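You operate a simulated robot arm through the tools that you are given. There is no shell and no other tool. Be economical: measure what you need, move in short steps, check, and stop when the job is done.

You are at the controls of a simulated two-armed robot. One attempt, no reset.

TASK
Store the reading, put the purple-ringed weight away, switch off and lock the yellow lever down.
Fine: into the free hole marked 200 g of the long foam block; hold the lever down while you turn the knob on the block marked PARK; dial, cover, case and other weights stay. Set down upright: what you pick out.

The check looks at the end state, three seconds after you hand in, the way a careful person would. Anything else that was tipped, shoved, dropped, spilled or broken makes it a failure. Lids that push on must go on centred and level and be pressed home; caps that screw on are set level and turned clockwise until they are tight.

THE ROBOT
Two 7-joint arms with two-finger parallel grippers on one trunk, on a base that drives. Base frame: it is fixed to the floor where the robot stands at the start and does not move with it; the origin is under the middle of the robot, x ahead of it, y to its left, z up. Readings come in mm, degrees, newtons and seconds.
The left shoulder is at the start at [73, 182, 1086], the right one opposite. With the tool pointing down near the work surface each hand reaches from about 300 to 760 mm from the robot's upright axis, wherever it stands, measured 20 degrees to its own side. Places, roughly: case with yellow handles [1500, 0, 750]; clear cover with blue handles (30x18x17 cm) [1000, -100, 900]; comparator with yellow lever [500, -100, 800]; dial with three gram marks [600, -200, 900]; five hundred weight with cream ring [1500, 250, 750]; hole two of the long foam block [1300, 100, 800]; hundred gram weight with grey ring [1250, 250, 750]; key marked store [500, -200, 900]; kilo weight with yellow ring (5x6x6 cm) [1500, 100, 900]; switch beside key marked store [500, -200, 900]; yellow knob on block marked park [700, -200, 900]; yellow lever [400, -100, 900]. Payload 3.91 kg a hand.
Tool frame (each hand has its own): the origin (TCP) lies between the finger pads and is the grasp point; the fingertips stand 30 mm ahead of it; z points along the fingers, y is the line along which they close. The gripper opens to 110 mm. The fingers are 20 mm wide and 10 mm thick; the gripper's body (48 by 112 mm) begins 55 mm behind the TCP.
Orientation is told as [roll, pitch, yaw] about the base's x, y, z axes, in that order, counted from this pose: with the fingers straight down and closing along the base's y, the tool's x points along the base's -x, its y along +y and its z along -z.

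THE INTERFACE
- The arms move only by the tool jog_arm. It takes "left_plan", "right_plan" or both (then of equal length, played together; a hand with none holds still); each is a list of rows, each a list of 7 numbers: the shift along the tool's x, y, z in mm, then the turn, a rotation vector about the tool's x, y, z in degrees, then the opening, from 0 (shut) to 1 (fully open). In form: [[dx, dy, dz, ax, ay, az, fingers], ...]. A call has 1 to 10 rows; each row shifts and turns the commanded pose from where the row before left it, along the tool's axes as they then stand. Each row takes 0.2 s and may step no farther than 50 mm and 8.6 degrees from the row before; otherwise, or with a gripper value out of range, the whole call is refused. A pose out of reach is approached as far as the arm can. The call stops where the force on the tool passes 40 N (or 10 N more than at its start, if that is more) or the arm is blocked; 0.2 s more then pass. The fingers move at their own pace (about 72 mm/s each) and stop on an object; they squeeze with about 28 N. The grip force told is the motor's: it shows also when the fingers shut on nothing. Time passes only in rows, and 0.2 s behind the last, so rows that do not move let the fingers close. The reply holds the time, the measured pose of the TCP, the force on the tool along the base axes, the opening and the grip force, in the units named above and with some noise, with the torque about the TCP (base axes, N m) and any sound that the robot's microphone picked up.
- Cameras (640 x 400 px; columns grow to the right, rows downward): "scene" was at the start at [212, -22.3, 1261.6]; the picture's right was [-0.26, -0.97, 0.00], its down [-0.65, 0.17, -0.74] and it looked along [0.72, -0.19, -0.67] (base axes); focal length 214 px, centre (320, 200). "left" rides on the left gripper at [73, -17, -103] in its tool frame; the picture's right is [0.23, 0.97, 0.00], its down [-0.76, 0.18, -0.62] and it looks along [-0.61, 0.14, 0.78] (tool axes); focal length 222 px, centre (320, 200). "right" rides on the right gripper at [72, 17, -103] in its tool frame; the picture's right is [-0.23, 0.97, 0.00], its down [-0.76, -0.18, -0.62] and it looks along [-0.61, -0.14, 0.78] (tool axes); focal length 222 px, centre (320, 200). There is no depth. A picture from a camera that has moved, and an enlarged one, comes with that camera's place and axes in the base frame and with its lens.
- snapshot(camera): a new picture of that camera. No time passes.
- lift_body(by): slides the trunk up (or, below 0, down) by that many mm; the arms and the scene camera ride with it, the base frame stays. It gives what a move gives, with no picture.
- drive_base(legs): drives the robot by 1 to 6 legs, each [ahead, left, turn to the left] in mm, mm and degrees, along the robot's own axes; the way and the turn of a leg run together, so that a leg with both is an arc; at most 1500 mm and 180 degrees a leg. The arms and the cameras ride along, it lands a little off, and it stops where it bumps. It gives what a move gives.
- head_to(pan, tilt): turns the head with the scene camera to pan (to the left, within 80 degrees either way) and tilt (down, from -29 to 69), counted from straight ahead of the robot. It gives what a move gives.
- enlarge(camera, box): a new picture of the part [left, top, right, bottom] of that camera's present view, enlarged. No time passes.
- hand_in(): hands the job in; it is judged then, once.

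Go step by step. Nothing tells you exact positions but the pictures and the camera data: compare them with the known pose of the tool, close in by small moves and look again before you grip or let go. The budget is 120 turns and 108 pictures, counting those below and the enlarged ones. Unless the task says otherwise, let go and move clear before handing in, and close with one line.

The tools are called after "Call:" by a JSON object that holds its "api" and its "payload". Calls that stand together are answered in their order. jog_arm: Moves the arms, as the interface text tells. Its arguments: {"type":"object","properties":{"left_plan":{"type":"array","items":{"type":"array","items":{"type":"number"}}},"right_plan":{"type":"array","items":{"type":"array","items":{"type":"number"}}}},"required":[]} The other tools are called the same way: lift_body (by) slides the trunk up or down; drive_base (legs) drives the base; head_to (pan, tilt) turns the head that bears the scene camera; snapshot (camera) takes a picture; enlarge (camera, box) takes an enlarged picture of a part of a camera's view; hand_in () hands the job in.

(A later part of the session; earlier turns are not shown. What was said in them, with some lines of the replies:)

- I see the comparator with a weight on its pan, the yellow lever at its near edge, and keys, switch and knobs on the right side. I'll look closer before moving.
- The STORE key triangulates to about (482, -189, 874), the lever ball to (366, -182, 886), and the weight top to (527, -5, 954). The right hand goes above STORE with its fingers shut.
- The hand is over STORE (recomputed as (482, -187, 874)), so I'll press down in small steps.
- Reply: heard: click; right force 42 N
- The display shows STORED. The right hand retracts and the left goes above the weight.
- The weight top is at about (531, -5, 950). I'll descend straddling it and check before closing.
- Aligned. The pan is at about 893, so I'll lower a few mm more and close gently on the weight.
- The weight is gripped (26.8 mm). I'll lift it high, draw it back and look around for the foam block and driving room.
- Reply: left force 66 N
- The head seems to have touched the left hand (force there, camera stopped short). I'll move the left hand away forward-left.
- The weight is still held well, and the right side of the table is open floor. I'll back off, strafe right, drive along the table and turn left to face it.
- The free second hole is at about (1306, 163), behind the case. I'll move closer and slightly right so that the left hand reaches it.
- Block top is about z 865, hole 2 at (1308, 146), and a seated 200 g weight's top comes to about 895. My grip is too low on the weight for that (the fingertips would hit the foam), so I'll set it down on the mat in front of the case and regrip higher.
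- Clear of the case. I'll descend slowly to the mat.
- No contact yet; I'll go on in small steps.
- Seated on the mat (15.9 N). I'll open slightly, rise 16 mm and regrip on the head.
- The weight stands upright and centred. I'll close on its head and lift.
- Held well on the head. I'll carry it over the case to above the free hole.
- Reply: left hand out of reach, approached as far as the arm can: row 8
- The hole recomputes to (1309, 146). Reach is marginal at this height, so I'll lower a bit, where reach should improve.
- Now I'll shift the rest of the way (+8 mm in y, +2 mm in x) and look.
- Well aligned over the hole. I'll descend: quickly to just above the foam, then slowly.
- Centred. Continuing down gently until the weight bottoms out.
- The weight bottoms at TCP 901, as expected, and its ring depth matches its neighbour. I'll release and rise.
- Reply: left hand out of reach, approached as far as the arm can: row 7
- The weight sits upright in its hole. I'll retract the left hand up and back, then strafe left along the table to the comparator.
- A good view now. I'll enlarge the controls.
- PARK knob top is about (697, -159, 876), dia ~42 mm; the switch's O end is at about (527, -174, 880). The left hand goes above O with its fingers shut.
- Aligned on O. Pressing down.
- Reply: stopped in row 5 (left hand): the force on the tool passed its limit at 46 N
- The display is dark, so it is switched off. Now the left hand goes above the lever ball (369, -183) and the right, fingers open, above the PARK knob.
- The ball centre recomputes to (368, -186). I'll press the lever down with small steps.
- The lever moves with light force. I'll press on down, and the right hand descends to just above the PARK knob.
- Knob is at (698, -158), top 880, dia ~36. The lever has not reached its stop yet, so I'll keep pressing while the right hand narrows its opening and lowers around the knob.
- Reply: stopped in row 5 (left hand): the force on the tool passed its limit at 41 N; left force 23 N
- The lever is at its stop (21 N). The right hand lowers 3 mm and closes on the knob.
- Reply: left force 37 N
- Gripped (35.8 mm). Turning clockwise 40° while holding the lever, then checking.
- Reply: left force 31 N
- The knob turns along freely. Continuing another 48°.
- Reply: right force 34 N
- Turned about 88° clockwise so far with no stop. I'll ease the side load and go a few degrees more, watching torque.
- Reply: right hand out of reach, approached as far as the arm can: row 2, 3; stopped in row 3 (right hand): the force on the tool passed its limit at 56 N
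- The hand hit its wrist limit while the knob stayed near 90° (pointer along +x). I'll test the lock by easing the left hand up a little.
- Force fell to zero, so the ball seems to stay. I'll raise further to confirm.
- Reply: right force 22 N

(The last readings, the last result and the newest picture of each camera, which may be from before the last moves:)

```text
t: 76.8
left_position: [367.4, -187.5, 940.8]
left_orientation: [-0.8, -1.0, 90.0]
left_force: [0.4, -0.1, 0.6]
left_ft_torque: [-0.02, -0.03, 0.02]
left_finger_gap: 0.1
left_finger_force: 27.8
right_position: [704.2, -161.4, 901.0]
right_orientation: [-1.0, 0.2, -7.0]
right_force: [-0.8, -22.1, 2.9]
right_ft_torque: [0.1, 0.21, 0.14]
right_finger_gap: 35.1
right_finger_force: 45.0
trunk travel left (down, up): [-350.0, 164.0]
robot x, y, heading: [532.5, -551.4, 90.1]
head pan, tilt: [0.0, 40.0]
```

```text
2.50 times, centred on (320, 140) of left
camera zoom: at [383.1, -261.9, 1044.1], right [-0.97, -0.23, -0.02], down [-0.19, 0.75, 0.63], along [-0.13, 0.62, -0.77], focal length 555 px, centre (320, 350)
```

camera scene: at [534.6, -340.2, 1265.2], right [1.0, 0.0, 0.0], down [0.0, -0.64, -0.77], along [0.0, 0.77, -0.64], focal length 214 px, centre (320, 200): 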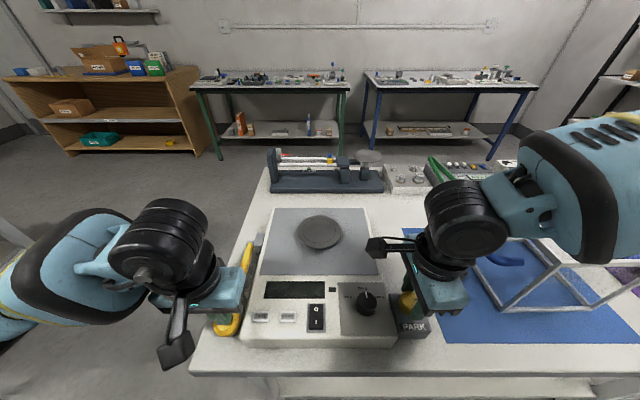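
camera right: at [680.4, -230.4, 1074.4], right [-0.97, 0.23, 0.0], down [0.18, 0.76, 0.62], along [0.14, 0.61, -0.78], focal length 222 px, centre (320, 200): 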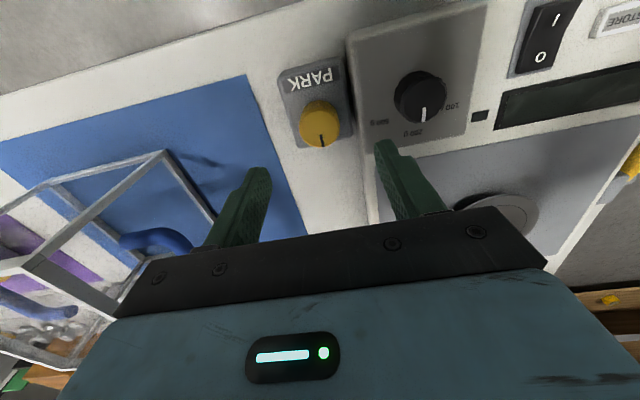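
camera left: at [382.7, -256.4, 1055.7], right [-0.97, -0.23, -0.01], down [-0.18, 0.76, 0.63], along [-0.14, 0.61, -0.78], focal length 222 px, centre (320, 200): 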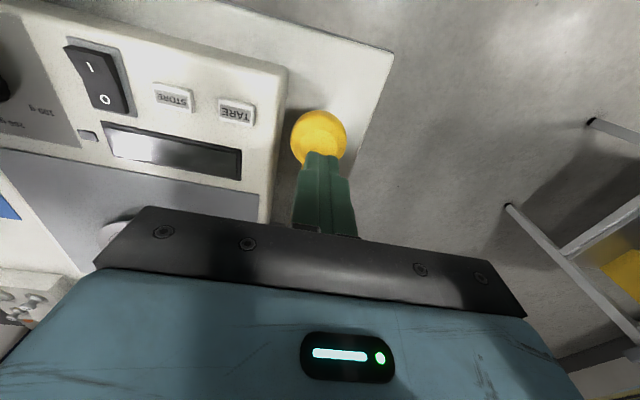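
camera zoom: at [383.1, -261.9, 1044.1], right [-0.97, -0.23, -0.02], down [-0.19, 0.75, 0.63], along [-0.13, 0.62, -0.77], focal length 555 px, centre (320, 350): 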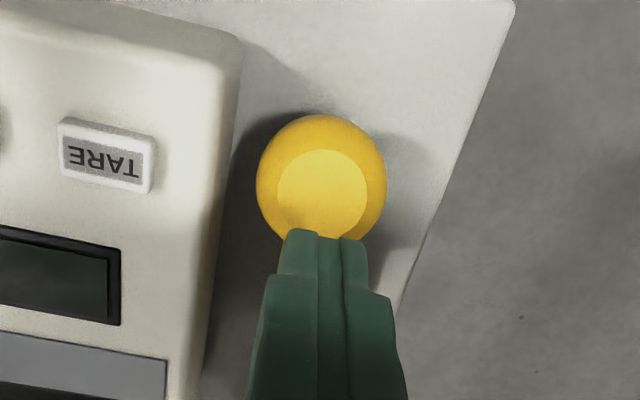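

The ball stays down: the lever is locked. Now I'll release the knob and raise the right hand straight up.

Call:
{"api": "jog_arm", "payload": {"right_plan": [[0, 0, 0, 0, 0, 0, 0.5], [0, 0, 0, 0, 0, 0, 0.5], [0, 0, -10, 0, 0, 0, 0.5], [0, 0, -25, 0, 0, 0, 0.5], [0, 0, -40, 0, 0, 0, 0.5], [0, 0, -40, 0, 0, 0, 0.5], [0, 0, -40, 0, 0, 0, 0.5]], "left_plan": [[0, 0, -30, 0, 0, 0, 0], [0, 0, -30, 0, 0, 0, 0], [0, 0, -30, 0, 0, 0, 0], [0, 0, -30, 0, 0, 0, 0], [0, 0, -30, 0, 0, 0, 0], [0, 30, 0, 0, 0, 0, 0], [0, 30, 0, 0, 0, 0, 0]]}}

Call:
{"api": "snapshot", "payload": {"camera": "right"}}

Call:
{"api": "enlarge", "payload": {"camera": "scene", "box": [180, 190, 460, 365]}}

```text
t: 78.3
left_position: [305.4, -187.9, 1088.4]
left_orientation: [-0.8, -0.9, 89.9]
left_force: [0.2, -0.3, -0.2]
left_ft_torque: [0.03, 0.02, -0.06]
left_finger_gap: 0.0
left_finger_force: 28.0
right_position: [706.2, -156.2, 1055.5]
right_orientation: [-1.1, 0.3, -7.0]
right_force: [0.3, 0.0, -0.3]
right_ft_torque: [0.02, 0.02, 0.01]
right_finger_gap: 54.9
right_finger_force: 0.0
trunk travel left (down, up): [-350.0, 164.0]
robot x, y, heading: [532.7, -555.6, 90.3]
head pan, tilt: [0.0, 40.0]
```

```text
40 pictures are left
camera right: at [636.0, -128.6, 1159.9], right [0.34, 0.94, -0.02], down [0.74, -0.26, 0.62], along [0.58, -0.23, -0.78], focal length 222 px, centre (320, 200)
```

right: 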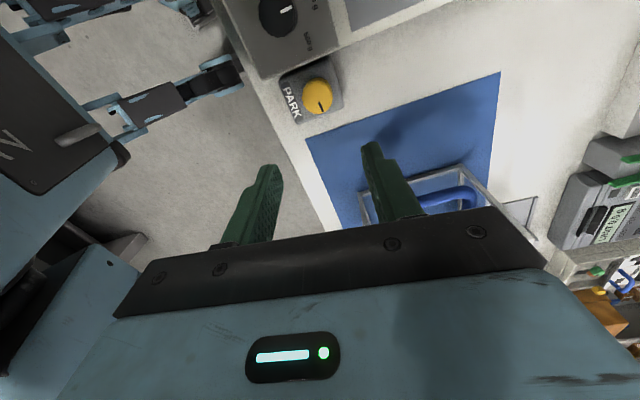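

```text
2.29 times, centred on (320, 278) of scene
camera zoom: at [531.6, -337.9, 1264.7], right [1.0, 0.0, 0.0], down [0.0, -0.64, -0.77], along [0.0, 0.77, -0.64], focal length 490 px, centre (320, 23)
```

zoom: 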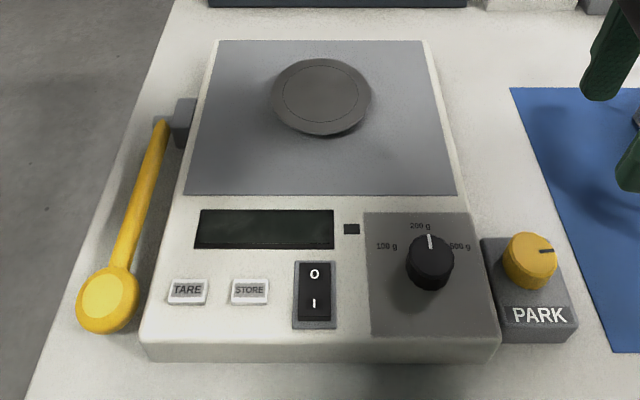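

The lever is down and locked, the PARK knob is turned a quarter, the display is off and the dial unchanged. One last overall look to confirm that nothing else shifted.

Call:
{"api": "snapshot", "payload": {"camera": "scene"}}

Call:
{"api": "enlarge", "payload": {"camera": "scene", "box": [360, 270, 460, 345]}}

```text
38 pictures are left
camera scene: at [531.6, -337.9, 1264.7], right [1.0, 0.0, 0.0], down [0.0, -0.64, -0.77], along [0.0, 0.77, -0.64], focal length 214 px, centre (320, 200)
```

scene: 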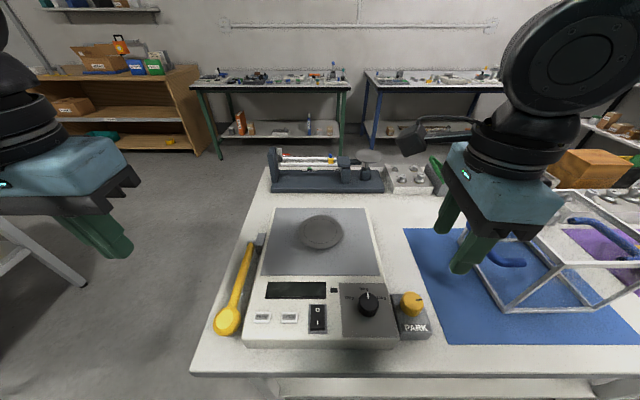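

```text
5.33 times, centred on (410, 308) of scene
camera zoom: at [531.6, -337.9, 1264.7], right [1.0, 0.0, 0.0], down [0.0, -0.64, -0.77], along [0.0, 0.77, -0.64], focal length 1144 px, centre (-160, -373)
```

zoom: 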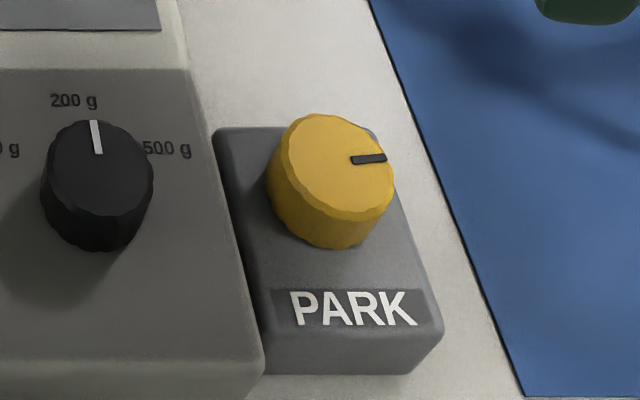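

Everything is in place: the pointer is a quarter turn on, the lever is held down, and the cover and dial are where they were. Both hands are clear, so I'm handing in.

Call:
{"api": "hand_in", "payload": {}}

```text
The job is handed in.
```

The reading is stored, the purple-ringed weight stands upright in the free 200 g hole, the comparator is off, and the lever is locked down by the PARK knob.
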